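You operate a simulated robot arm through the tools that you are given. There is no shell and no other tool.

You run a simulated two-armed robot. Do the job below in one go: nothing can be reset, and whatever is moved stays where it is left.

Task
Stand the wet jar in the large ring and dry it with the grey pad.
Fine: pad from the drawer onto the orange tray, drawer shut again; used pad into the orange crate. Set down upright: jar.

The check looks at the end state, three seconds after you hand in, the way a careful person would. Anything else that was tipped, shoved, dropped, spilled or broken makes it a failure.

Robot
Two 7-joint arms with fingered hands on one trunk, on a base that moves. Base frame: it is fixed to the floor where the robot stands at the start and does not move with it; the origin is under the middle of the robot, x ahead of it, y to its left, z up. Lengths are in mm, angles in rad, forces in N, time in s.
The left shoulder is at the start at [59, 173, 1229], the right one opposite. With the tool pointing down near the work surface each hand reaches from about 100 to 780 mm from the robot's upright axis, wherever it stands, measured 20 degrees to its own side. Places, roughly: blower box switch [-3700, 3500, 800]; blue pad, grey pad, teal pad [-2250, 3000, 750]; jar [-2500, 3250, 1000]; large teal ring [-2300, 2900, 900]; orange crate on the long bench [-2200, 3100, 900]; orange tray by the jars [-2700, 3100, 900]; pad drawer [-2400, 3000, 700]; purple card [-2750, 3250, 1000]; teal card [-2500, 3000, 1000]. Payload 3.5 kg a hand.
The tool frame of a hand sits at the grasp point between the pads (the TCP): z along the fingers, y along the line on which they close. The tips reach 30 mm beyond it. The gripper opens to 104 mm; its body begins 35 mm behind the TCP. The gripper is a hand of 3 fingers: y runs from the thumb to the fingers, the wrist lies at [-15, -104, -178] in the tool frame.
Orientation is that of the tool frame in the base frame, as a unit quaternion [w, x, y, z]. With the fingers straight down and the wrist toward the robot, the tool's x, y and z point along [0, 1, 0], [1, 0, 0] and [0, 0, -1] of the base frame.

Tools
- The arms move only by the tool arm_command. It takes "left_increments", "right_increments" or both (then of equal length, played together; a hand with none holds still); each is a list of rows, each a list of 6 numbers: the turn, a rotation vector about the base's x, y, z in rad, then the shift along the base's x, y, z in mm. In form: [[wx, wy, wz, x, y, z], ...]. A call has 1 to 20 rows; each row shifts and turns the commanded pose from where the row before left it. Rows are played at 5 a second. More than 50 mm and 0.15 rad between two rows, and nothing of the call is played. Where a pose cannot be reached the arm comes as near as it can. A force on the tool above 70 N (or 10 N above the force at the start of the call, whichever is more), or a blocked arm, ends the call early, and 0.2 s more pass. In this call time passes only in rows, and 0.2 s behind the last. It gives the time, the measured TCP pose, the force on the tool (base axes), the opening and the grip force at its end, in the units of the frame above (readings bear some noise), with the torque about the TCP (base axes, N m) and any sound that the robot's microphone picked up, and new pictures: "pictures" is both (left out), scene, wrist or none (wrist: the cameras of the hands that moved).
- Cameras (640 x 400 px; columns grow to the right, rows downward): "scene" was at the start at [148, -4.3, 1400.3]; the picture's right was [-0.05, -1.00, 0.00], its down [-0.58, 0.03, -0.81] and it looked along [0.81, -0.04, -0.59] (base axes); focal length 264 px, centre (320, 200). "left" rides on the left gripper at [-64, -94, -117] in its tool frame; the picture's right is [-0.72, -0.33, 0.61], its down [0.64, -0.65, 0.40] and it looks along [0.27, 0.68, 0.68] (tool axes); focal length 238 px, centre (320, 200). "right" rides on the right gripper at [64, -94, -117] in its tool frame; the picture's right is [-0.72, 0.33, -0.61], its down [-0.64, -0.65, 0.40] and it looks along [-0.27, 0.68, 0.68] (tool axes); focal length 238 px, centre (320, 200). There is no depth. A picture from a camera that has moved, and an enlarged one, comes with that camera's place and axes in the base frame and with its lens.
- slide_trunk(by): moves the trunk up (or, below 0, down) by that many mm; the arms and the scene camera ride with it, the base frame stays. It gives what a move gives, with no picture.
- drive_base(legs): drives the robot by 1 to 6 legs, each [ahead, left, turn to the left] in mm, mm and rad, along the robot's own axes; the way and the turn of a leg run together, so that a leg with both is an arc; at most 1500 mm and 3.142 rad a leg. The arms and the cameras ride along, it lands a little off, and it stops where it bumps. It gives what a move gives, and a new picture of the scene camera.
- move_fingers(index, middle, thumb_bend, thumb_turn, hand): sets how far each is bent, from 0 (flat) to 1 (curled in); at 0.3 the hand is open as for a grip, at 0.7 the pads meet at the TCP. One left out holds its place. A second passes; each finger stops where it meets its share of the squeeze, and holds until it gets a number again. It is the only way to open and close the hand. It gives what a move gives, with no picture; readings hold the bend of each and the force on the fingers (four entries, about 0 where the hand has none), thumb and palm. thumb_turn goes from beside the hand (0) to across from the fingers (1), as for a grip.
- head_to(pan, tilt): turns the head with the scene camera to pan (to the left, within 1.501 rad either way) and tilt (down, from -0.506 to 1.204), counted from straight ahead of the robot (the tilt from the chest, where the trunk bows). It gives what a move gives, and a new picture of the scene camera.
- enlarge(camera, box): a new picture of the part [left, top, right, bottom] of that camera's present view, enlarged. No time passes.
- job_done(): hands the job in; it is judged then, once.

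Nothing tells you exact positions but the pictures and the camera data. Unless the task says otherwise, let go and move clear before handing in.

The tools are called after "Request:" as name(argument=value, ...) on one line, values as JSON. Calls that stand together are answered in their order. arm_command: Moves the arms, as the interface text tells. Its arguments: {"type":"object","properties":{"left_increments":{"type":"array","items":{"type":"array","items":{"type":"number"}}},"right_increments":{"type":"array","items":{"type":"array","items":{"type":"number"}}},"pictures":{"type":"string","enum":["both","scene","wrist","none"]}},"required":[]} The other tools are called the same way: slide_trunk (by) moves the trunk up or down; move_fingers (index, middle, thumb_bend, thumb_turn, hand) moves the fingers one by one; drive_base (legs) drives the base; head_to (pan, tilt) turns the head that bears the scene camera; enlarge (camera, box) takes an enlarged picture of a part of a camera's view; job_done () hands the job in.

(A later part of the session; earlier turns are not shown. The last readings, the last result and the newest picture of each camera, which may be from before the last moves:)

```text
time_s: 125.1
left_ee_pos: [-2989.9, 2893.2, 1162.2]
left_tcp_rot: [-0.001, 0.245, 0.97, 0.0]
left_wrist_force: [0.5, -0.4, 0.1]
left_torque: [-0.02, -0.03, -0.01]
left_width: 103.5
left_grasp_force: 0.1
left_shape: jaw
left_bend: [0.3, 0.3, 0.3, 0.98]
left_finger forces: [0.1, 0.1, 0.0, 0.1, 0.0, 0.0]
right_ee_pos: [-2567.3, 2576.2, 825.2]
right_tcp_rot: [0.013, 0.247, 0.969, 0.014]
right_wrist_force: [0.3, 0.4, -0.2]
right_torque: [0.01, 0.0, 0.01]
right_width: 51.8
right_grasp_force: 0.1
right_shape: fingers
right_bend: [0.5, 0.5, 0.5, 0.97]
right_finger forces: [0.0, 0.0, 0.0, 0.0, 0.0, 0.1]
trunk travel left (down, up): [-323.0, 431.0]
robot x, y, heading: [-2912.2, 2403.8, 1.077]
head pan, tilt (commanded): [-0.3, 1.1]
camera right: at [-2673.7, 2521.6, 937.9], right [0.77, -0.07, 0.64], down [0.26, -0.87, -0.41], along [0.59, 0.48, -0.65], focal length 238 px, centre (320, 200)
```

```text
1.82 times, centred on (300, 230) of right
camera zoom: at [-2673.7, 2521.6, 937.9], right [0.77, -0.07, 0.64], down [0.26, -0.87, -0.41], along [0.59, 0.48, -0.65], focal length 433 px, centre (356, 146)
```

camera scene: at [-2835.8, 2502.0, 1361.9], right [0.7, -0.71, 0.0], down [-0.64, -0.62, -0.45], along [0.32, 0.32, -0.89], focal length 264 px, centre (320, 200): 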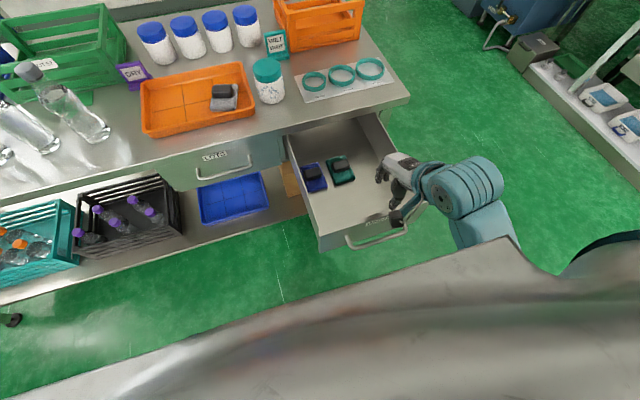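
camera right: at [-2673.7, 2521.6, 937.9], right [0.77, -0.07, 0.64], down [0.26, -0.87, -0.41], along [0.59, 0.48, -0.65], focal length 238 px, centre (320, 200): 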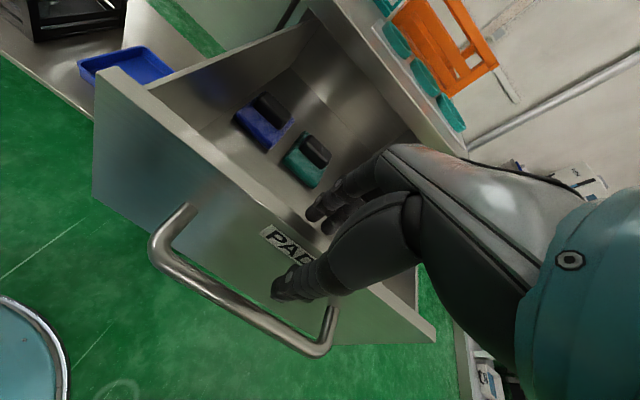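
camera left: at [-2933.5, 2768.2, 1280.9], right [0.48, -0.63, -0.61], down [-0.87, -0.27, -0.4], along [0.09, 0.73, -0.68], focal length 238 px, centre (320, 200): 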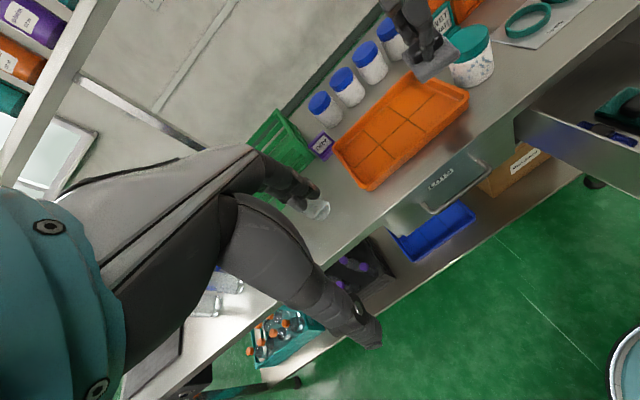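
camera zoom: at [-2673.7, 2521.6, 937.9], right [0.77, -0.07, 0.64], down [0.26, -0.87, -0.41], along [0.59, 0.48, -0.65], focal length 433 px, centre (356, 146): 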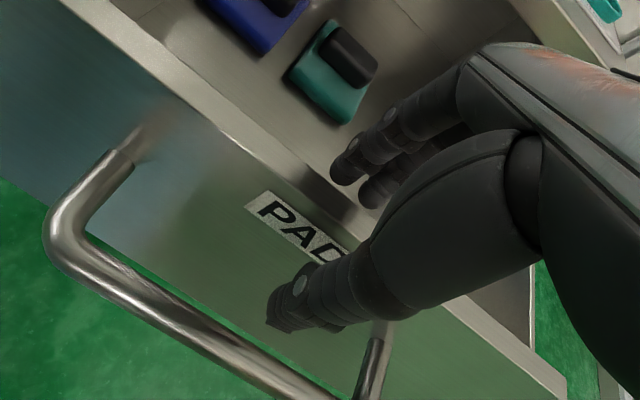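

The hand straddles the panel. I push the drawer forward in 20 mm steps.

Request:
arm_command(right_increments=[[0, 0, 0, 9.5, 17.6, 0], [0, 0, 0, 9.5, 17.6, 0], [0, 0, 0, 9.5, 17.6, 0], [0, 0, 0, 9.5, 17.6, 0], [0, 0, 0, 9.5, 17.6, 0], [0, 0, 0, 9.5, 17.6, 0], [0, 0, 0, 9.5, 17.6, 0], [0, 0, 0, 9.5, 17.6, 0], [0, 0, 0, 0, 0, 0]])

```text
time_s: 127.1
left_ee_pos: [-2989.8, 2893.9, 1162.2]
left_tcp_rot: [0.0, 0.246, 0.969, 0.0]
left_wrist_force: [0.4, 0.1, 0.4]
left_torque: [0.03, -0.02, -0.01]
left_width: 103.6
left_grasp_force: 0.0
left_shape: jaw
left_bend: [0.3, 0.3, 0.3, 0.98]
left_finger forces: [0.0, 0.1, 0.0, 0.0, 0.0, 0.1]
right_ee_pos: [-2491.4, 2717.8, 825.2]
right_tcp_rot: [0.013, 0.247, 0.969, 0.013]
right_wrist_force: [-0.5, 0.7, 0.3]
right_torque: [0.03, 0.01, 0.01]
right_width: 52.5
right_grasp_force: 0.0
right_shape: fingers
right_bend: [0.5, 0.5, 0.5, 0.97]
right_finger forces: [0.0, 0.0, 0.0, 0.1, 0.1, 0.1]
trunk travel left (down, up): [-323.0, 431.0]
robot x, y, heading: [-2907.3, 2406.7, 1.076]
head pan, tilt (commanded): [-0.3, 1.1]
camera scene: at [-2835.8, 2501.8, 1361.9], right [0.7, -0.71, 0.0], down [-0.64, -0.62, -0.45], along [0.32, 0.32, -0.89], focal length 264 px, centre (320, 200)
camera right: at [-2597.7, 2662.7, 937.8], right [0.77, -0.07, 0.64], down [0.26, -0.87, -0.41], along [0.59, 0.48, -0.65], focal length 238 px, centre (320, 200)
```

scene: 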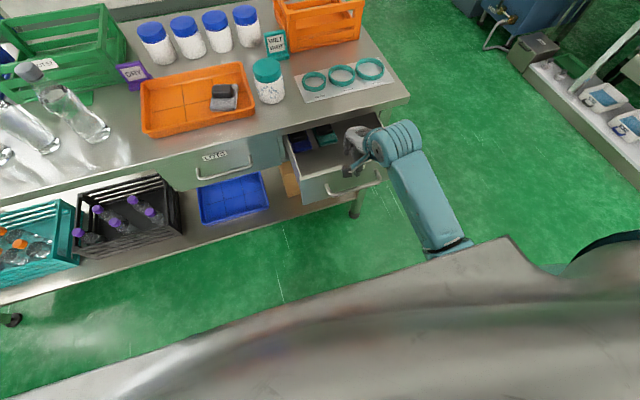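
right: 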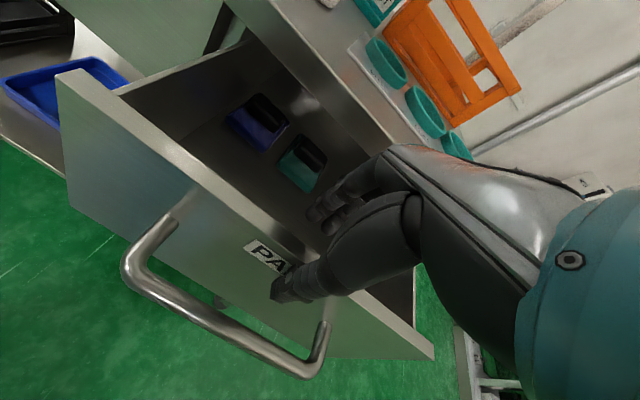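

Request:
arm_command(right_increments=[[0, 0, 0, 9.5, 17.6, 0], [0, 0, 0, 4.7, 8.8, 0], [0, 0, 0, -4.7, -8.8, 0], [0, 0, 0, 0, 0, 40], [0, 0, 0, 0, 0, 40], [0, 0, 0, -14.2, -26.4, 20], [0.1248, -0.0673, 0, -9.5, -17.6, 0], [0.1248, -0.0673, 0, -9.5, -17.6, 0], [0.1248, -0.0673, 0, -9.5, -17.6, 0], [0.1248, -0.0673, 0, 0, 0, 0], [0.1248, -0.0673, 0, 0, 0, 0], [0.1248, -0.0673, 0, 0, 0, 0], [0.1248, -0.0673, 0, 0, 0, 0], [0.1248, -0.0673, 0, 0, 0, 0], [0, 0, 0, 0, 0, 0]])

```text
time_s: 130.3
left_ee_pos: [-2989.4, 2893.6, 1162.1]
left_tcp_rot: [0.0, 0.246, 0.969, 0.0]
left_wrist_force: [-0.9, -0.1, 0.0]
left_torque: [-0.02, -0.03, 0.0]
left_width: 103.9
left_grasp_force: 0.1
left_shape: jaw
left_bend: [0.3, 0.3, 0.3, 0.98]
left_finger forces: [0.1, 0.1, 0.1, 0.0, 0.0, 0.1]
right_ee_pos: [-2524.3, 2655.2, 925.2]
right_tcp_rot: [0.142, 0.212, 0.807, 0.533]
right_wrist_force: [-0.2, -0.3, 0.3]
right_torque: [0.0, 0.02, 0.06]
right_width: 52.4
right_grasp_force: 0.0
right_shape: fingers
right_bend: [0.5, 0.5, 0.5, 0.97]
right_finger forces: [0.0, 0.0, 0.0, 0.0, 0.1, 0.0]
trunk travel left (down, up): [-323.0, 431.0]
robot x, y, heading: [-2909.5, 2401.7, 1.077]
head pan, tilt (commanded): [-0.3, 1.1]
camera scene: at [-2835.8, 2501.9, 1361.9], right [0.7, -0.71, 0.0], down [-0.64, -0.62, -0.45], along [0.32, 0.32, -0.89], focal length 264 px, centre (320, 200)
camera right: at [-2652.1, 2561.5, 884.2], right [0.41, -0.73, 0.54], down [0.62, -0.22, -0.76], along [0.67, 0.64, 0.36], focal length 238 px, centre (320, 200)
```

scene: 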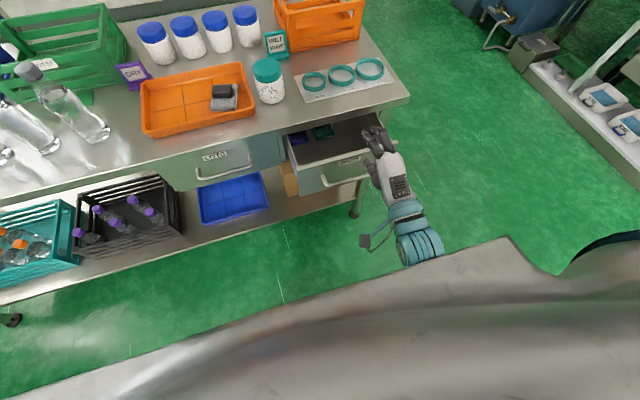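
right: 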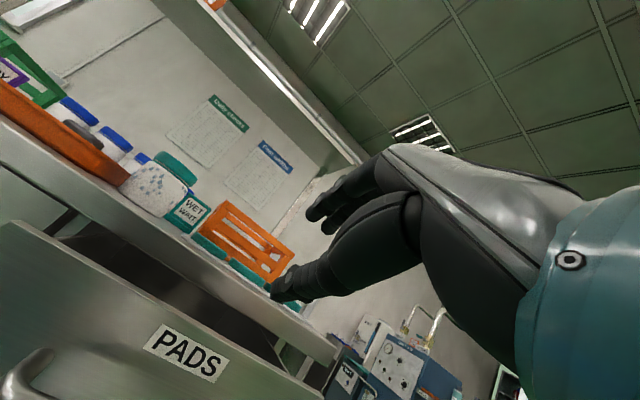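

Request:
arm_command(right_increments=[[0, 0, 0, -8.5, -15.8, -30], [0, 0, 0, -8.5, -15.8, -30], [0, 0, 0, 0, 0, -30], [0, 0, 0, 0, 0, -30], [0, 0, 0, 0, 0, 0]], pictures="wrist")

Request:
move_fingers(hand="right", index=0.7, middle=0.7, thumb_bend=0.65)

```text
time_s: 131.5
left_ee_pos: [-2987.8, 2892.5, 1160.7]
left_tcp_rot: [0.0, 0.245, 0.97, 0.0]
left_wrist_force: [0.4, -0.3, 0.0]
left_torque: [0.02, -0.01, 0.03]
left_width: 103.7
left_grasp_force: 0.1
left_shape: jaw
left_bend: [0.3, 0.3, 0.3, 0.98]
left_finger forces: [0.1, 0.0, 0.0, 0.1, 0.1, 0.1]
right_ee_pos: [-2542.8, 2625.0, 804.1]
right_tcp_rot: [0.142, 0.212, 0.807, 0.533]
right_wrist_force: [-0.2, -0.2, -0.5]
right_torque: [0.0, 0.0, 0.01]
right_width: 52.4
right_grasp_force: 0.0
right_shape: fingers
right_bend: [0.5, 0.5, 0.5, 0.97]
right_finger forces: [0.1, 0.1, 0.0, 0.0, 0.0, 0.0]
trunk travel left (down, up): [-323.0, 431.0]
robot x, y, heading: [-2915.1, 2400.3, 1.079]
head pan, tilt (commanded): [-0.3, 1.1]
camera right: at [-2670.3, 2530.2, 763.4], right [0.41, -0.73, 0.54], down [0.62, -0.22, -0.76], along [0.67, 0.65, 0.36], focal length 238 px, centre (320, 200)
```

right: 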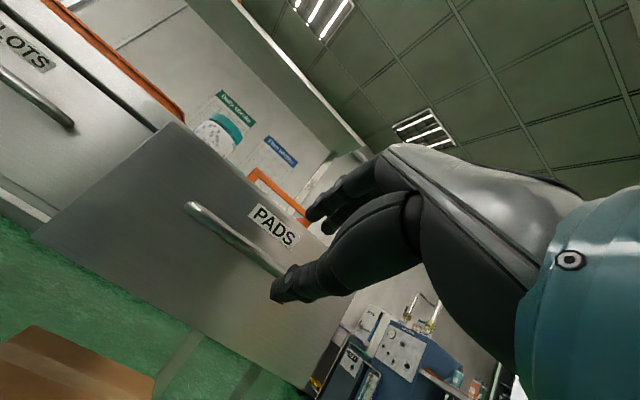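

```text
time_s: 132.5
left_ee_pos: [-2987.9, 2893.5, 1161.3]
left_tcp_rot: [-0.001, 0.245, 0.97, 0.001]
left_wrist_force: [-0.5, 1.1, -0.3]
left_torque: [0.02, -0.02, -0.01]
left_width: 103.8
left_grasp_force: 0.1
left_shape: jaw
left_bend: [0.3, 0.3, 0.3, 0.98]
left_finger forces: [0.0, 0.0, 0.1, 0.0, 0.0, 0.0]
right_ee_pos: [-2543.1, 2625.0, 804.5]
right_tcp_rot: [0.142, 0.212, 0.807, 0.533]
right_wrist_force: [0.0, -0.3, -0.7]
right_torque: [-0.03, 0.02, 0.02]
right_width: 7.8
right_grasp_force: 0.0
right_shape: fingers
right_bend: [0.7, 0.7, 0.65, 0.97]
right_finger forces: [0.0, 0.0, 0.0, 0.1, 0.0, 0.0]
trunk travel left (down, up): [-323.0, 431.0]
robot x, y, heading: [-2909.7, 2407.1, 1.08]
head pan, tilt (commanded): [-0.3, 1.1]
```

Request:
arm_command(right_increments=[[0, 0, 0, 9.5, 17.6, 0], [0, 0, 0, 9.5, 17.6, 0], [0, 0, 0, 9.5, 17.6, 0], [0, 0, 0, 9.5, 17.6, 0], [0, 0, 0, 9.5, 17.6, 0], [0, 0, 0, 9.5, 17.6, 0], [0, 0, 0, 9.5, 17.6, 0], [0, 0, 0, 9.5, 17.6, 0], [0, 0, 0, 0, 0, 0]])

```text
time_s: 134.5
left_ee_pos: [-2988.9, 2893.1, 1162.3]
left_tcp_rot: [0.0, 0.245, 0.969, 0.001]
left_wrist_force: [0.1, 0.2, 0.4]
left_torque: [0.0, 0.01, 0.0]
left_width: 103.8
left_grasp_force: 0.0
left_shape: jaw
left_bend: [0.3, 0.3, 0.3, 0.98]
left_finger forces: [0.0, 0.1, 0.1, 0.0, 0.0, 0.1]
right_ee_pos: [-2466.3, 2764.2, 805.0]
right_tcp_rot: [0.142, 0.211, 0.807, 0.533]
right_wrist_force: [-0.4, 0.7, -0.1]
right_torque: [0.02, 0.02, -0.04]
right_width: 6.9
right_grasp_force: 0.1
right_shape: fingers
right_bend: [0.7, 0.7, 0.65, 0.97]
right_finger forces: [0.1, 0.0, 0.0, 0.1, 0.0, 0.0]
trunk travel left (down, up): [-323.0, 431.0]
robot x, y, heading: [-2913.5, 2404.4, 1.074]
head pan, tilt (commanded): [-0.3, 1.1]
camera scene: at [-2835.8, 2501.9, 1361.9], right [0.7, -0.71, 0.0], down [-0.64, -0.62, -0.45], along [0.32, 0.32, -0.89], focal length 264 px, centre (320, 200)
camera right: at [-2593.0, 2670.0, 764.2], right [0.41, -0.73, 0.54], down [0.62, -0.22, -0.76], along [0.67, 0.65, 0.36], focal length 238 px, centre (320, 200)
```

scene: 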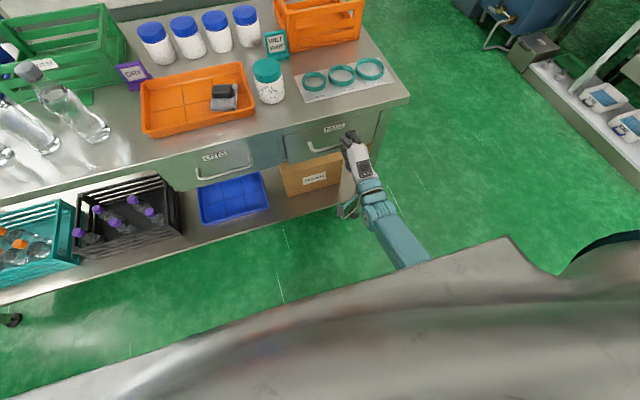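
right: 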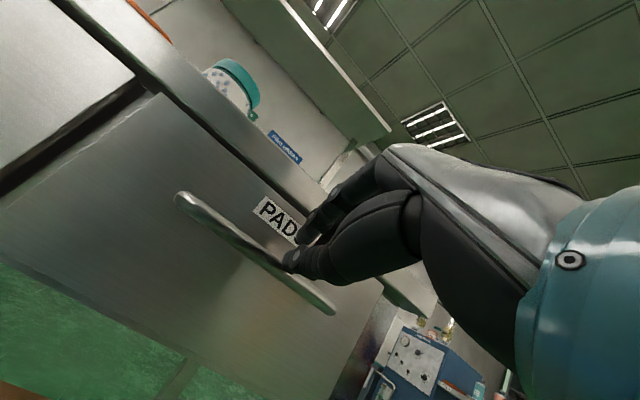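

Request:
arm_command(right_increments=[[0, 0, 0, 4.75, 8.8, 0], [0, 0, 0, 4.75, 8.8, 0], [0, 0, 0, 4.75, 8.8, 0], [0, 0, 0, 2.4, 4.4, 0], [0, 0, 0, 2.4, 4.4, 0], [0, 0, 0, 0, 0, 0]])

Request:
enlarge(camera="scene", box=[180, 80, 420, 240])

```text
time_s: 135.2
left_ee_pos: [-2988.0, 2890.6, 1162.1]
left_tcp_rot: [0.0, 0.247, 0.969, 0.001]
left_wrist_force: [0.0, -0.1, 0.0]
left_torque: [0.02, -0.01, -0.01]
left_width: 103.7
left_grasp_force: 0.1
left_shape: jaw
left_bend: [0.3, 0.3, 0.3, 0.98]
left_finger forces: [0.1, 0.0, 0.1, 0.0, 0.0, 0.1]
right_ee_pos: [-2456.6, 2776.7, 805.0]
right_tcp_rot: [0.142, 0.213, 0.807, 0.533]
right_wrist_force: [0.1, -0.2, 3.1]
right_torque: [-0.11, 0.07, 0.0]
right_width: 3.1
right_grasp_force: 1.2
right_shape: fingers
right_bend: [0.7, 0.7, 0.68, 0.98]
right_finger forces: [0.0, 0.1, 0.0, 0.0, 2.1, 0.1]
trunk travel left (down, up): [-323.0, 431.0]
robot x, y, heading: [-2912.8, 2403.6, 1.072]
head pan, tilt (commanded): [-0.3, 1.1]
stopped in row 3 (right hand): the force on the tool passed its limit at 81 N (the readings are from after the stop); the commanded pose is now the measured one
camera scene: at [-2837.6, 2497.9, 1362.1], right [0.7, -0.72, 0.0], down [-0.64, -0.62, -0.46], along [0.33, 0.32, -0.89], focal length 264 px, centre (320, 200)
camera right: at [-2585.0, 2683.5, 763.6], right [0.41, -0.73, 0.54], down [0.62, -0.22, -0.76], along [0.67, 0.64, 0.36], focal length 238 px, centre (320, 200)
```

scene: 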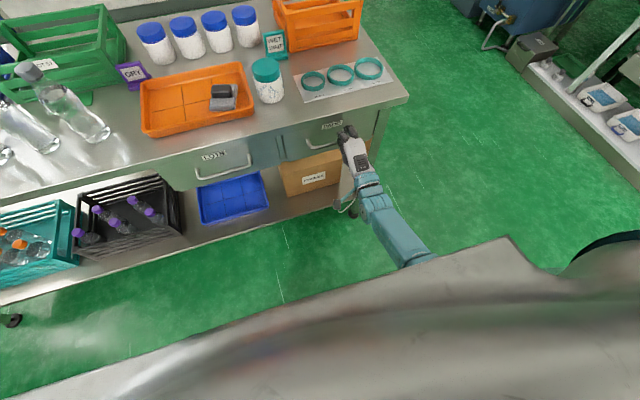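
right: 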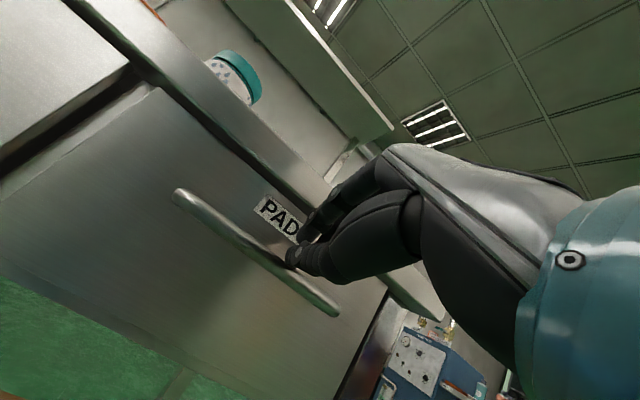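

```text
2.50 times, centred on (300, 160) of scene
camera zoom: at [-2837.6, 2497.9, 1362.1], right [0.7, -0.72, 0.0], down [-0.64, -0.62, -0.46], along [0.33, 0.32, -0.89], focal length 659 px, centre (370, 300)
```

zoom: 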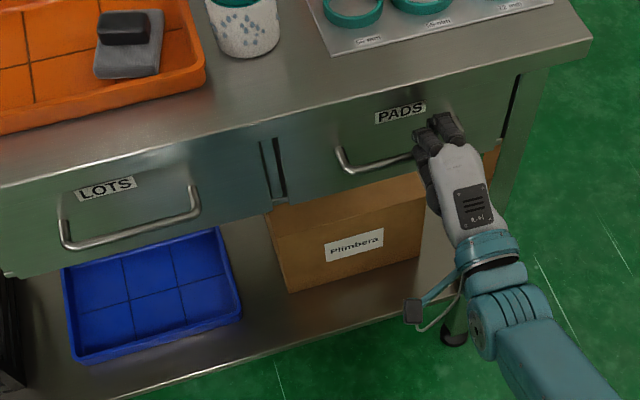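

The drawer is shut (flush with its neighbour). I back the hand off, raise it and return it to a fingers-down pose.

Request:
arm_command(right_increments=[[0, 0, 0, -16.6, -30.8, 0], [0, 0, 0, -16.6, -30.8, 0], [0, 0, 0, -16.6, -30.8, 0], [0, 0, 0, 0, 0, 45], [0, 0, 0, 0, 0, 45], [0, 0, 0, 0, 0, 45], [0, 0, 0, 0, 0, 45], [-0.1248, 0.0673, 0, 11.3, 16.7, 18], [-0.1248, 0.0673, 0, 11.3, 16.7, 18], [-0.1248, 0.0673, 0, 11.3, 16.7, 18], [-0.1248, 0.0673, 0, 11.3, 16.7, 18], [-0.1248, 0.0673, 0, 11.3, 16.7, 18], [-0.1248, 0.0673, 0, 11.3, 16.7, 18], [-0.1248, 0.0673, 0, 11.3, 16.7, 18], [-0.1248, 0.0673, 0, 11.3, 16.7, 18], [0, 0, 0, 0, 0, 0]], pictures="scene")

Request:
head_to(pan=-0.1, tilt=0.8)

Request:
enlarge(camera="scene", box=[230, 150, 470, 300])

```text
time_s: 138.6
left_ee_pos: [-2987.2, 2892.2, 1162.1]
left_tcp_rot: [0.0, 0.247, 0.969, 0.001]
left_wrist_force: [-0.9, 0.6, 0.3]
left_torque: [-0.05, 0.0, -0.04]
left_width: 103.7
left_grasp_force: 0.0
left_shape: jaw
left_bend: [0.3, 0.3, 0.3, 0.98]
left_finger forces: [0.0, 0.0, 0.0, 0.0, 0.0, 0.0]
right_ee_pos: [-2416.6, 2820.1, 1127.5]
right_tcp_rot: [0.012, 0.248, 0.969, 0.011]
right_wrist_force: [0.5, 0.0, -0.7]
right_torque: [-0.01, 0.0, 0.02]
right_width: 7.1
right_grasp_force: 0.1
right_shape: fingers
right_bend: [0.7, 0.7, 0.65, 0.98]
right_finger forces: [0.1, 0.1, 0.2, 0.0, 0.1, 0.0]
trunk travel left (down, up): [-323.0, 431.0]
robot x, y, heading: [-2908.8, 2405.0, 1.075]
head pan, tilt (commanded): [-0.3, 1.1]
camera scene: at [-2836.1, 2500.7, 1361.9], right [0.7, -0.72, 0.0], down [-0.64, -0.62, -0.45], along [0.33, 0.32, -0.89], focal length 264 px, centre (320, 200)
```

scene: 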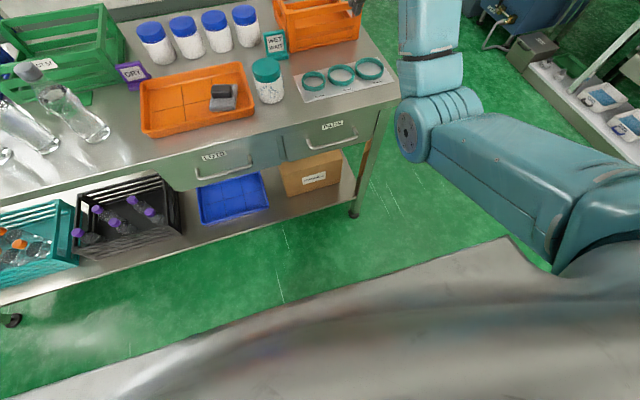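

```text
time_s: 139.4
left_ee_pos: [-2988.3, 2892.0, 1160.9]
left_tcp_rot: [-0.001, 0.246, 0.969, 0.0]
left_wrist_force: [0.1, -0.6, 0.0]
left_torque: [-0.03, 0.0, 0.0]
left_width: 103.7
left_grasp_force: 0.0
left_shape: jaw
left_bend: [0.3, 0.3, 0.3, 0.98]
left_finger forces: [0.1, 0.1, 0.0, 0.0, 0.0, 0.1]
right_ee_pos: [-2417.3, 2820.3, 1125.9]
right_tcp_rot: [0.013, 0.247, 0.969, 0.012]
right_wrist_force: [1.2, -0.1, -1.1]
right_torque: [0.03, -0.03, -0.04]
right_width: 7.0
right_grasp_force: 0.1
right_shape: fingers
right_bend: [0.7, 0.7, 0.65, 0.98]
right_finger forces: [0.1, 0.0, 0.1, 0.1, 0.0, 0.0]
trunk travel left (down, up): [-323.0, 431.0]
robot x, y, heading: [-2911.4, 2404.5, 1.077]
head pan, tilt (commanded): [-0.099, 0.799]
camera scene: at [-2835.9, 2523.5, 1383.6], right [0.83, -0.56, 0.0], down [-0.4, -0.59, -0.7], along [0.39, 0.58, -0.72], focal length 264 px, centre (320, 200)
```

scene: 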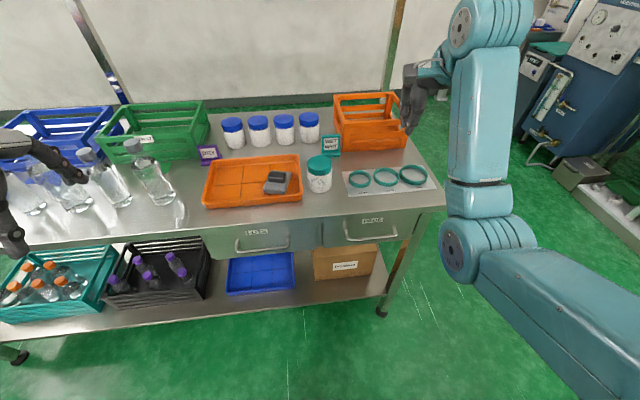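

```text
2.67 times, centred on (350, 225) of scene
camera zoom: at [-2835.9, 2523.5, 1383.6], right [0.83, -0.56, 0.0], down [-0.4, -0.59, -0.7], along [0.39, 0.58, -0.72], focal length 703 px, centre (240, 133)
```

zoom: 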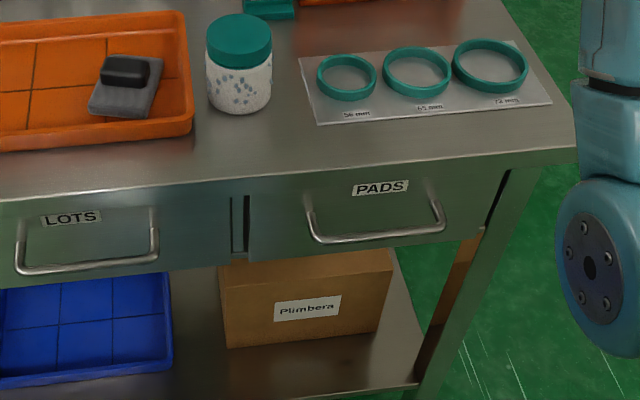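

The PADS drawer is flush. The right elbow hangs low, so I raise the trunk 200 mm before driving closer to the bench.

Request:
slide_trunk(by=200)

Request:
drive_base(legs=[[190, -46, 0]])

Request:
head_to(pan=-0.15, tilt=1.0)

```text
time_s: 141.6
left_ee_pos: [-2988.2, 2892.1, 1361.7]
left_tcp_rot: [0.0, 0.245, 0.97, 0.0]
left_wrist_force: [0.2, 0.0, 0.3]
left_torque: [0.01, 0.01, -0.02]
left_width: 103.5
left_grasp_force: 0.1
left_shape: jaw
left_bend: [0.3, 0.3, 0.3, 0.98]
left_finger forces: [0.1, 0.0, 0.1, 0.0, 0.0, 0.0]
right_ee_pos: [-2416.1, 2821.0, 1327.0]
right_tcp_rot: [0.013, 0.248, 0.969, 0.012]
right_wrist_force: [1.1, -0.1, -0.4]
right_torque: [0.01, -0.06, -0.01]
right_width: 7.0
right_grasp_force: 0.0
right_shape: fingers
right_bend: [0.7, 0.7, 0.65, 0.98]
right_finger forces: [0.0, 0.1, 0.0, 0.1, 0.1, 0.1]
trunk travel left (down, up): [-523.0, 231.0]
robot x, y, heading: [-2910.5, 2401.4, 1.07]
head pan, tilt (commanded): [-0.099, 0.799]
```

```text
time_s: 143.1
left_ee_pos: [-2862.3, 3035.4, 1361.2]
left_tcp_rot: [0.001, 0.245, 0.97, -0.001]
left_wrist_force: [0.3, -1.0, -0.3]
left_torque: [0.03, -0.03, -0.01]
left_width: 103.5
left_grasp_force: 0.1
left_shape: jaw
left_bend: [0.3, 0.3, 0.3, 0.98]
left_finger forces: [0.0, 0.1, 0.1, 0.1, 0.0, 0.1]
right_ee_pos: [-2289.3, 2965.5, 1326.7]
right_tcp_rot: [0.014, 0.247, 0.969, 0.012]
right_wrist_force: [0.1, -0.2, 0.2]
right_torque: [-0.05, 0.0, 0.0]
right_width: 7.0
right_grasp_force: 0.1
right_shape: fingers
right_bend: [0.7, 0.7, 0.65, 0.98]
right_finger forces: [0.1, 0.0, 0.0, 0.0, 0.0, 0.1]
trunk travel left (down, up): [-523.0, 231.0]
robot x, y, heading: [-2779.1, 2546.5, 1.072]
head pan, tilt (commanded): [-0.099, 0.799]
camera scene: at [-2727.4, 2628.9, 1585.1], right [0.83, -0.56, 0.0], down [-0.4, -0.59, -0.7], along [0.39, 0.58, -0.72], focal length 264 px, centre (320, 200)
```

scene: 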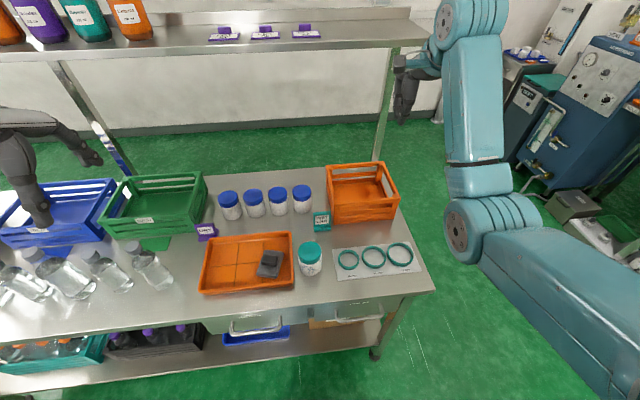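

```text
time_s: 143.9
left_ee_pos: [-2861.0, 3034.8, 1361.5]
left_tcp_rot: [0.0, 0.244, 0.97, 0.0]
left_wrist_force: [-0.2, 0.2, -0.2]
left_torque: [-0.01, -0.01, 0.02]
left_width: 103.6
left_grasp_force: 0.0
left_shape: jaw
left_bend: [0.3, 0.3, 0.3, 0.98]
left_finger forces: [0.1, 0.1, 0.0, 0.1, 0.1, 0.0]
right_ee_pos: [-2289.6, 2964.9, 1325.8]
right_tcp_rot: [0.013, 0.246, 0.969, 0.012]
right_wrist_force: [0.5, 0.4, -0.1]
right_torque: [0.04, -0.01, 0.0]
right_width: 7.0
right_grasp_force: 0.0
right_shape: fingers
right_bend: [0.7, 0.7, 0.65, 0.98]
right_finger forces: [0.1, 0.1, 0.0, 0.1, 0.1, 0.1]
trunk travel left (down, up): [-523.0, 231.0]
robot x, y, heading: [-2781.9, 2545.1, 1.079]
head pan, tilt (commanded): [-0.15, 1.0]
camera scene: at [-2730.8, 2617.5, 1570.0], right [0.8, -0.6, 0.0], down [-0.51, -0.67, -0.54], along [0.32, 0.43, -0.84], focal length 264 px, centre (320, 200)
```

scene: 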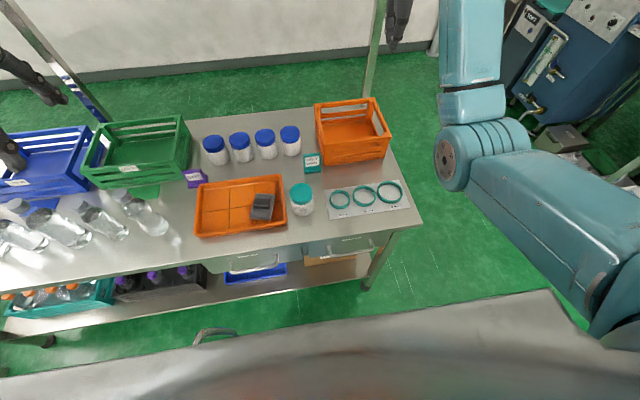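

Good overhead view. I zoom on the jar and rings for precise positions.

Request:
enlarge(camera="scene", box=[270, 150, 430, 250])

Request:
enlarge(camera="scene", box=[180, 80, 420, 230])

```text
4.00 times, centred on (350, 200) of scene
camera zoom: at [-2730.8, 2617.5, 1570.0], right [0.8, -0.6, 0.0], down [-0.51, -0.67, -0.54], along [0.32, 0.43, -0.84], focal length 1054 px, centre (200, 200)
```

zoom: 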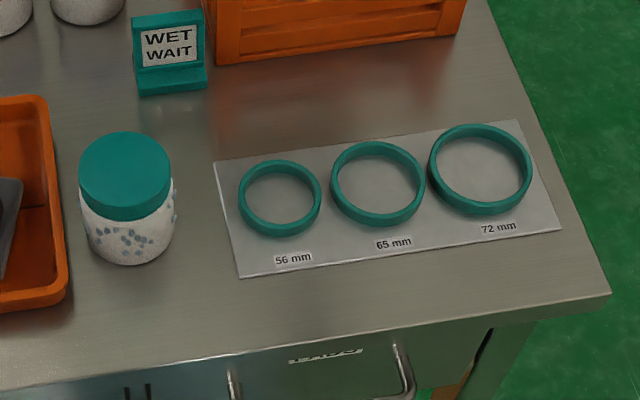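

```text
2.67 times, centred on (300, 155) of scene
camera zoom: at [-2730.8, 2617.5, 1570.0], right [0.8, -0.6, 0.0], down [-0.51, -0.67, -0.54], along [0.32, 0.43, -0.84], focal length 703 px, centre (373, 320)
```

zoom: 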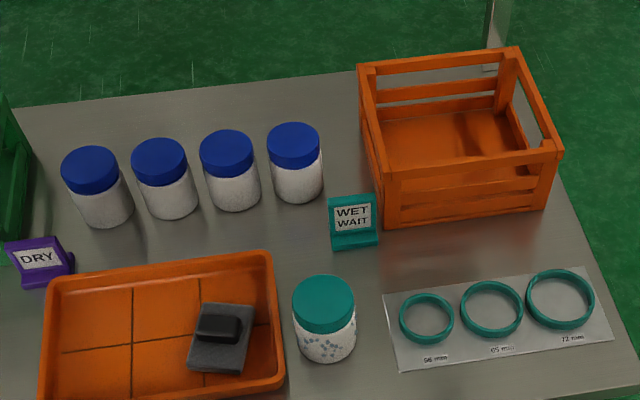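

Jar at about (630, −23), lid top z 948, ⌀66; large ring centre about (635, −302). I open the right hand and bring it over the jar.

Request:
move_fingers(hand="right", index=0.3, middle=0.3, thumb_bend=0.3, thumb_turn=1.0)

Request:
arm_command(right_increments=[[-0.017, 0.031, 0.003, -32.7, 3.5, -32], [0, 0, 0, -32.7, 3.5, -32], [0, 0, 0, -32.7, 3.5, -32], [0, 0, 0, -32.7, 3.5, -32], [0, 0, 0, -32.7, 3.5, -32], [0, 0, 0, -32.7, 3.5, -32], [0, 0, 0, -32.7, 3.5, -32], [0, 0, 0, 0, 0, 0]])

```text
time_s: 144.9
left_ee_pos: [-2861.3, 3035.9, 1362.3]
left_tcp_rot: [0.0, 0.245, 0.97, 0.001]
left_wrist_force: [0.0, -0.4, 0.1]
left_torque: [0.0, -0.02, 0.0]
left_width: 103.5
left_grasp_force: 0.0
left_shape: jaw
left_bend: [0.3, 0.3, 0.3, 0.98]
left_finger forces: [0.1, 0.1, 0.1, 0.0, 0.1, 0.1]
right_ee_pos: [-2289.1, 2965.9, 1325.9]
right_tcp_rot: [0.013, 0.246, 0.969, 0.012]
right_wrist_force: [-0.8, -0.8, -0.1]
right_torque: [0.02, 0.0, -0.05]
right_width: 102.8
right_grasp_force: 0.0
right_shape: fingers
right_bend: [0.3, 0.3, 0.3, 0.98]
right_finger forces: [0.1, 0.0, 0.0, 0.0, 0.0, 0.0]
trunk travel left (down, up): [-523.0, 231.0]
robot x, y, heading: [-2778.9, 2544.9, 1.078]
head pan, tilt (commanded): [-0.15, 1.0]
```

```text
time_s: 146.7
left_ee_pos: [-2861.2, 3035.3, 1360.9]
left_tcp_rot: [0.0, 0.245, 0.97, 0.0]
left_wrist_force: [0.4, 0.0, 0.2]
left_torque: [0.02, 0.0, 0.04]
left_width: 103.9
left_grasp_force: 0.1
left_shape: jaw
left_bend: [0.3, 0.3, 0.3, 0.98]
left_finger forces: [0.0, 0.0, 0.0, 0.0, 0.0, 0.0]
right_ee_pos: [-2502.3, 2993.6, 1110.0]
right_tcp_rot: [0.012, 0.251, 0.968, 0.009]
right_wrist_force: [-0.6, 1.1, 0.3]
right_torque: [-0.02, 0.0, -0.02]
right_width: 103.0
right_grasp_force: 0.0
right_shape: fingers
right_bend: [0.3, 0.3, 0.3, 0.98]
right_finger forces: [0.1, 0.1, 0.0, 0.0, 0.0, 0.1]
trunk travel left (down, up): [-523.0, 231.0]
robot x, y, heading: [-2781.1, 2544.6, 1.081]
head pan, tilt (commanded): [-0.15, 1.0]
camera scene: at [-2730.5, 2617.4, 1570.0], right [0.8, -0.6, 0.0], down [-0.51, -0.67, -0.54], along [0.32, 0.43, -0.84], focal length 264 px, centre (320, 200)
camera right: at [-2607.9, 2940.7, 1222.3], right [0.77, -0.07, 0.63], down [0.25, -0.88, -0.41], along [0.59, 0.47, -0.66], focal length 238 px, centre (320, 200)
```

scene: 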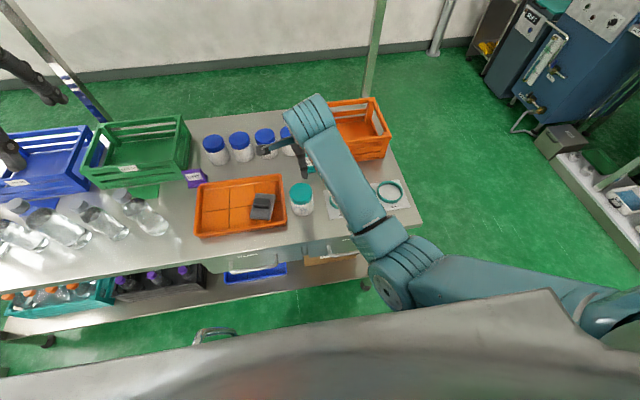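
right: 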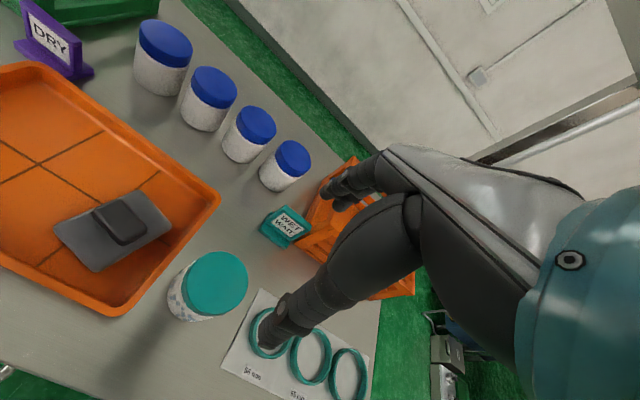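

Request:
arm_command(right_increments=[[-0.0116, 0.0276, 0.0114, -5.8, -1.2, -36.7], [0, 0, 0, -5.8, -1.2, -36.7], [0, 0, 0, -5.8, -1.2, -36.7], [0, 0, 0, 0, 0, 0]])

Request:
enlarge(camera="scene", box=[240, 120, 400, 220])

```text
time_s: 147.9
left_ee_pos: [-2861.7, 3034.6, 1362.1]
left_tcp_rot: [0.0, 0.244, 0.97, 0.0]
left_wrist_force: [0.3, 0.6, -0.9]
left_torque: [-0.01, -0.01, 0.02]
left_width: 103.6
left_grasp_force: 0.0
left_shape: jaw
left_bend: [0.3, 0.3, 0.3, 0.98]
left_finger forces: [0.0, 0.0, 0.0, 0.1, 0.0, 0.0]
right_ee_pos: [-2478.2, 3009.4, 1025.8]
right_tcp_rot: [0.025, 0.256, 0.966, 0.029]
right_wrist_force: [-0.7, -0.1, 0.4]
right_torque: [0.01, -0.03, 0.03]
right_width: 103.0
right_grasp_force: 0.0
right_shape: fingers
right_bend: [0.3, 0.3, 0.3, 0.98]
right_finger forces: [0.0, 0.0, 0.0, 0.0, 0.0, 0.0]
trunk travel left (down, up): [-523.0, 231.0]
robot x, y, heading: [-2785.8, 2547.8, 1.078]
head pan, tilt (commanded): [-0.15, 1.0]
stopped in row 4 (right hand): the arm was blocked; the commanded pose is now the measured one
camera scene: at [-2730.6, 2617.5, 1570.0], right [0.8, -0.6, 0.0], down [-0.51, -0.67, -0.54], along [0.32, 0.43, -0.84], focal length 264 px, centre (320, 200)
camera right: at [-2588.9, 2953.3, 1133.1], right [0.75, -0.1, 0.66], down [0.26, -0.87, -0.43], along [0.61, 0.49, -0.62], focal length 238 px, centre (320, 200)
```

scene: 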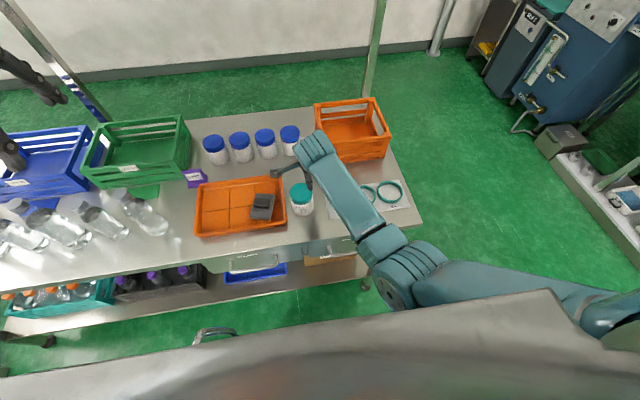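
right: 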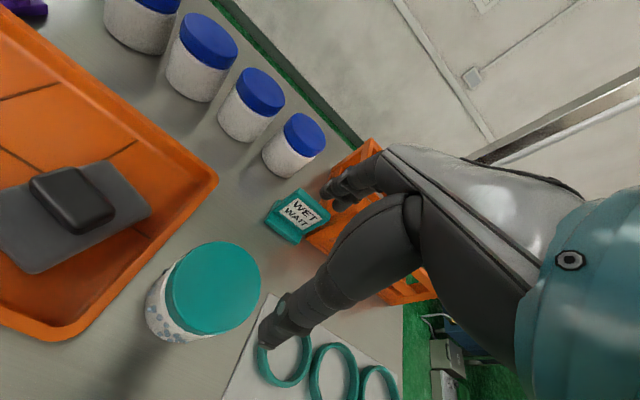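

```text
4.00 times, centred on (320, 170) of scene
camera zoom: at [-2730.6, 2617.5, 1570.0], right [0.8, -0.6, 0.0], down [-0.51, -0.67, -0.54], along [0.32, 0.43, -0.84], focal length 1054 px, centre (320, 320)
```

zoom: 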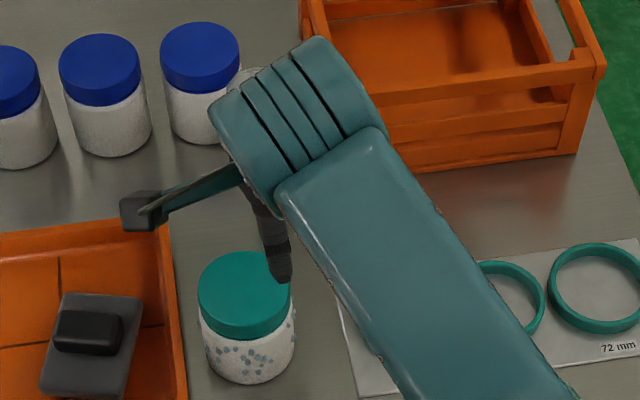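

The elbow again swings inward and blocks. I lift away and yaw the hand so the forearm comes from the right, which keeps the elbow outside.

Request:
arm_command(right_increments=[[0, 0, 0.1, 33.4, -18, 35], [0, 0, 0.1, 33.4, -18, 35], [0, 0, 0.1, 33.4, -18, 35], [0, 0, 0.1, 33.4, -18, 35], [0, 0, 0.1, 0, 0, 0], [0, 0, 0.1, 0, 0, 0], [0, 0, 0.1, 0, 0, 0], [0, 0, 0.1, 0, 0, 0], [0, 0, 0, 0, 0, 0]])

```text
refused: row 1 steps farther than a row can; nothing moved
```

Request:
arm_command(right_increments=[[0, 0, 0.1, 28, -15, 32], [0, 0, 0.1, 28, -15, 32], [0, 0, 0.1, 28, -15, 32], [0, 0, 0.1, 28, -15, 32], [0, 0, 0.1, 14, -8, 10], [0, 0, 0.1, 0, 0, 0], [0, 0, 0.1, 0, 0, 0], [0, 0, 0.1, 0, 0, 0], [0, 0, 0, 0, 0, 0]])

```text
time_s: 149.9
left_ee_pos: [-2862.3, 3034.8, 1360.9]
left_tcp_rot: [0.0, 0.245, 0.97, 0.0]
left_wrist_force: [-0.2, -0.2, 0.3]
left_torque: [0.04, 0.01, -0.01]
left_width: 103.7
left_grasp_force: 0.1
left_shape: jaw
left_bend: [0.3, 0.3, 0.3, 0.98]
left_finger forces: [0.0, 0.0, 0.0, 0.0, 0.0, 0.1]
right_ee_pos: [-2358.3, 2939.8, 1162.3]
right_tcp_rot: [0.009, -0.142, 0.989, 0.034]
right_wrist_force: [-0.6, 0.0, 0.3]
right_torque: [-0.01, 0.02, 0.05]
right_width: 102.7
right_grasp_force: 0.0
right_shape: fingers
right_bend: [0.3, 0.3, 0.3, 0.98]
right_finger forces: [0.0, 0.0, 0.0, 0.0, 0.1, 0.1]
trunk travel left (down, up): [-523.0, 231.0]
robot x, y, heading: [-2780.2, 2544.6, 1.081]
head pan, tilt (commanded): [-0.15, 1.0]
camera scene: at [-2731.0, 2617.4, 1570.0], right [0.8, -0.6, 0.0], down [-0.51, -0.67, -0.54], along [0.32, 0.43, -0.84], focal length 264 px, centre (320, 200)
camera right: at [-2394.0, 2823.3, 1271.4], right [0.59, 0.47, 0.65], down [0.8, -0.42, -0.43], along [0.07, 0.78, -0.62], focal length 238 px, centre (320, 200)
```

scene: 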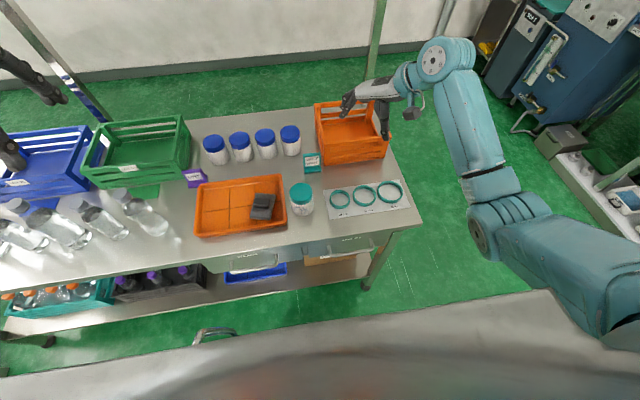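
right: 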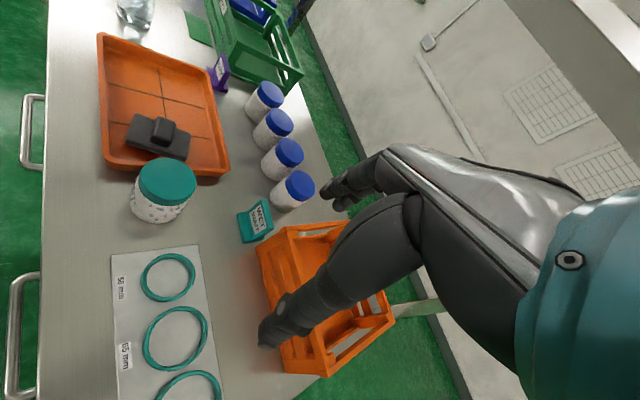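

Request:
arm_command(right_increments=[[-0.035, 0.004, 0.08, -32.3, 10.1, -15], [-0.035, 0.004, 0.08, -32.3, 10.1, -15], [0, 0, 0.08, -32.3, 10.1, -20], [0, 0, 0.08, -32.3, 10.1, -20], [0, 0, 0.08, -32.3, 10.1, -20], [0, 0, 0, 0, 0, 0]])

```text
time_s: 151.3
left_ee_pos: [-2860.4, 3035.2, 1361.9]
left_tcp_rot: [0.0, 0.244, 0.97, 0.0]
left_wrist_force: [0.6, -0.1, -1.0]
left_torque: [-0.02, 0.0, 0.01]
left_width: 103.7
left_grasp_force: 0.0
left_shape: jaw
left_bend: [0.3, 0.3, 0.3, 0.98]
left_finger forces: [0.0, 0.0, 0.0, 0.0, 0.1, 0.0]
right_ee_pos: [-2517.2, 2989.3, 1070.7]
right_tcp_rot: [-0.003, -0.336, 0.942, 0.001]
right_wrist_force: [-0.4, 0.0, -0.1]
right_torque: [-0.02, 0.01, 0.03]
right_width: 103.0
right_grasp_force: 0.0
right_shape: fingers
right_bend: [0.3, 0.3, 0.3, 0.98]
right_finger forces: [0.0, 0.0, 0.0, 0.0, 0.1, 0.0]
trunk travel left (down, up): [-523.0, 231.0]
robot x, y, heading: [-2781.2, 2549.8, 1.072]
head pan, tilt (commanded): [-0.15, 1.0]
camera scene: at [-2730.4, 2617.0, 1570.0], right [0.8, -0.6, 0.0], down [-0.51, -0.67, -0.54], along [0.32, 0.43, -0.84], focal length 264 px, centre (320, 200)
camera right: at [-2507.4, 2876.0, 1188.3], right [0.35, 0.71, 0.61], down [0.91, -0.1, -0.41], along [-0.23, 0.7, -0.68], focal length 238 px, centre (320, 200)
```

scene: 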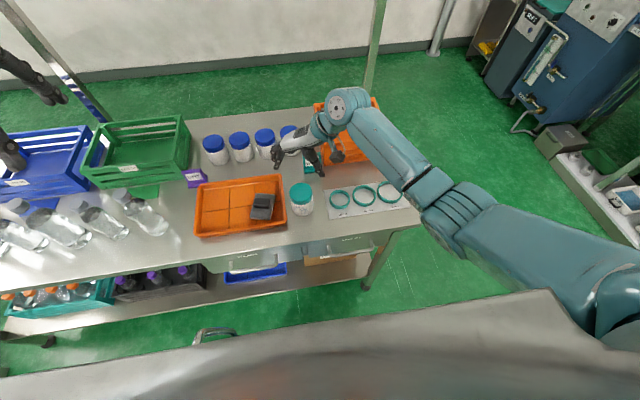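
right: 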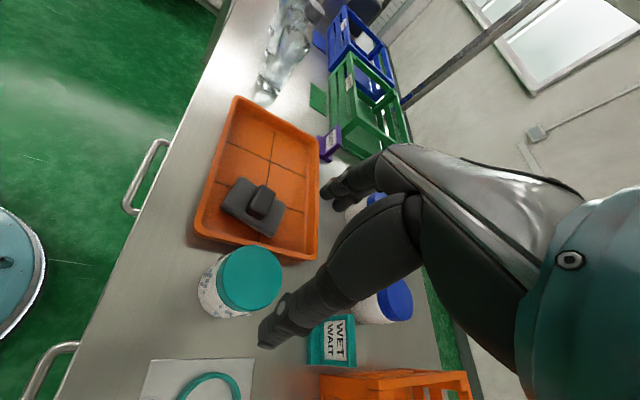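

The posture is good now. I turn the hand slightly back so the fingers come down beside the tray rim, and descend part-way.

Request:
arm_command(right_increments=[[0, 0, -0.14, 0, 0, -35], [0, 0, -0.14, 0, 0, -35], [0, 0, 0, 0, 0, 0]])

Request:
enlarge(camera="scene", box=[240, 130, 400, 230])

```text
time_s: 152.1
left_ee_pos: [-2860.2, 3034.9, 1362.3]
left_tcp_rot: [-0.001, 0.244, 0.97, 0.0]
left_wrist_force: [-0.5, -0.1, -0.2]
left_torque: [-0.03, -0.01, 0.01]
left_width: 103.8
left_grasp_force: 0.0
left_shape: jaw
left_bend: [0.3, 0.3, 0.3, 0.98]
left_finger forces: [0.0, 0.0, 0.0, 0.1, 0.0, 0.1]
right_ee_pos: [-2518.3, 2990.3, 1001.7]
right_tcp_rot: [-0.002, -0.2, 0.98, 0.001]
right_wrist_force: [1.5, -0.6, -0.2]
right_torque: [0.01, 0.01, 0.01]
right_width: 103.1
right_grasp_force: 0.0
right_shape: fingers
right_bend: [0.3, 0.3, 0.3, 0.98]
right_finger forces: [0.0, 0.0, 0.1, 0.0, 0.1, 0.0]
trunk travel left (down, up): [-523.0, 231.0]
robot x, y, heading: [-2776.5, 2546.6, 1.076]
head pan, tilt (commanded): [-0.15, 1.0]
camera scene: at [-2730.8, 2617.5, 1570.0], right [0.8, -0.6, 0.0], down [-0.51, -0.67, -0.54], along [0.32, 0.43, -0.84], focal length 264 px, centre (320, 200)
camera right: at [-2539.9, 2877.8, 1118.8], right [0.54, 0.58, 0.61], down [0.84, -0.35, -0.41], along [-0.03, 0.74, -0.68], focal length 238 px, centre (320, 200)
```

scene: 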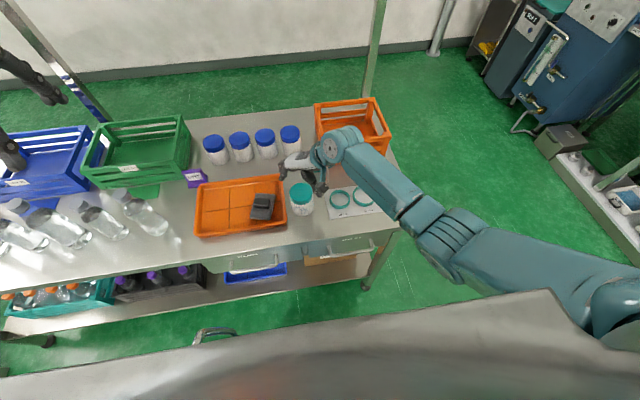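
right: 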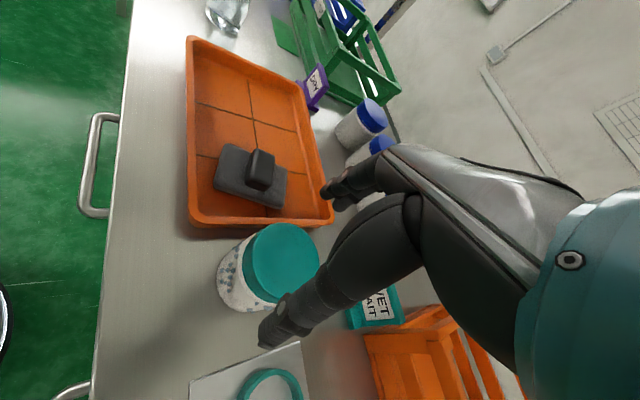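

```text
4.00 times, centred on (320, 180) of scene
camera zoom: at [-2730.8, 2617.5, 1570.0], right [0.8, -0.6, 0.0], down [-0.51, -0.67, -0.54], along [0.32, 0.43, -0.84], focal length 1054 px, centre (320, 280)
```

zoom: 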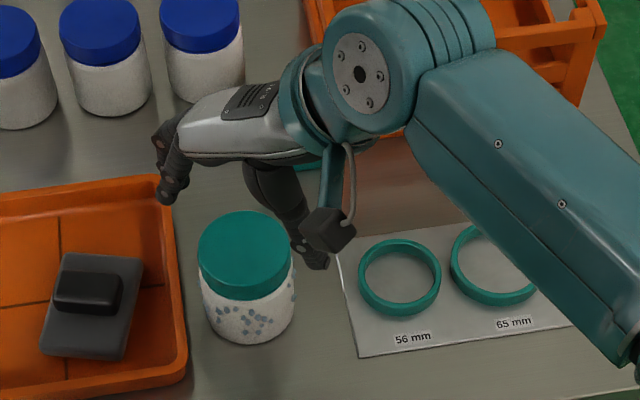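

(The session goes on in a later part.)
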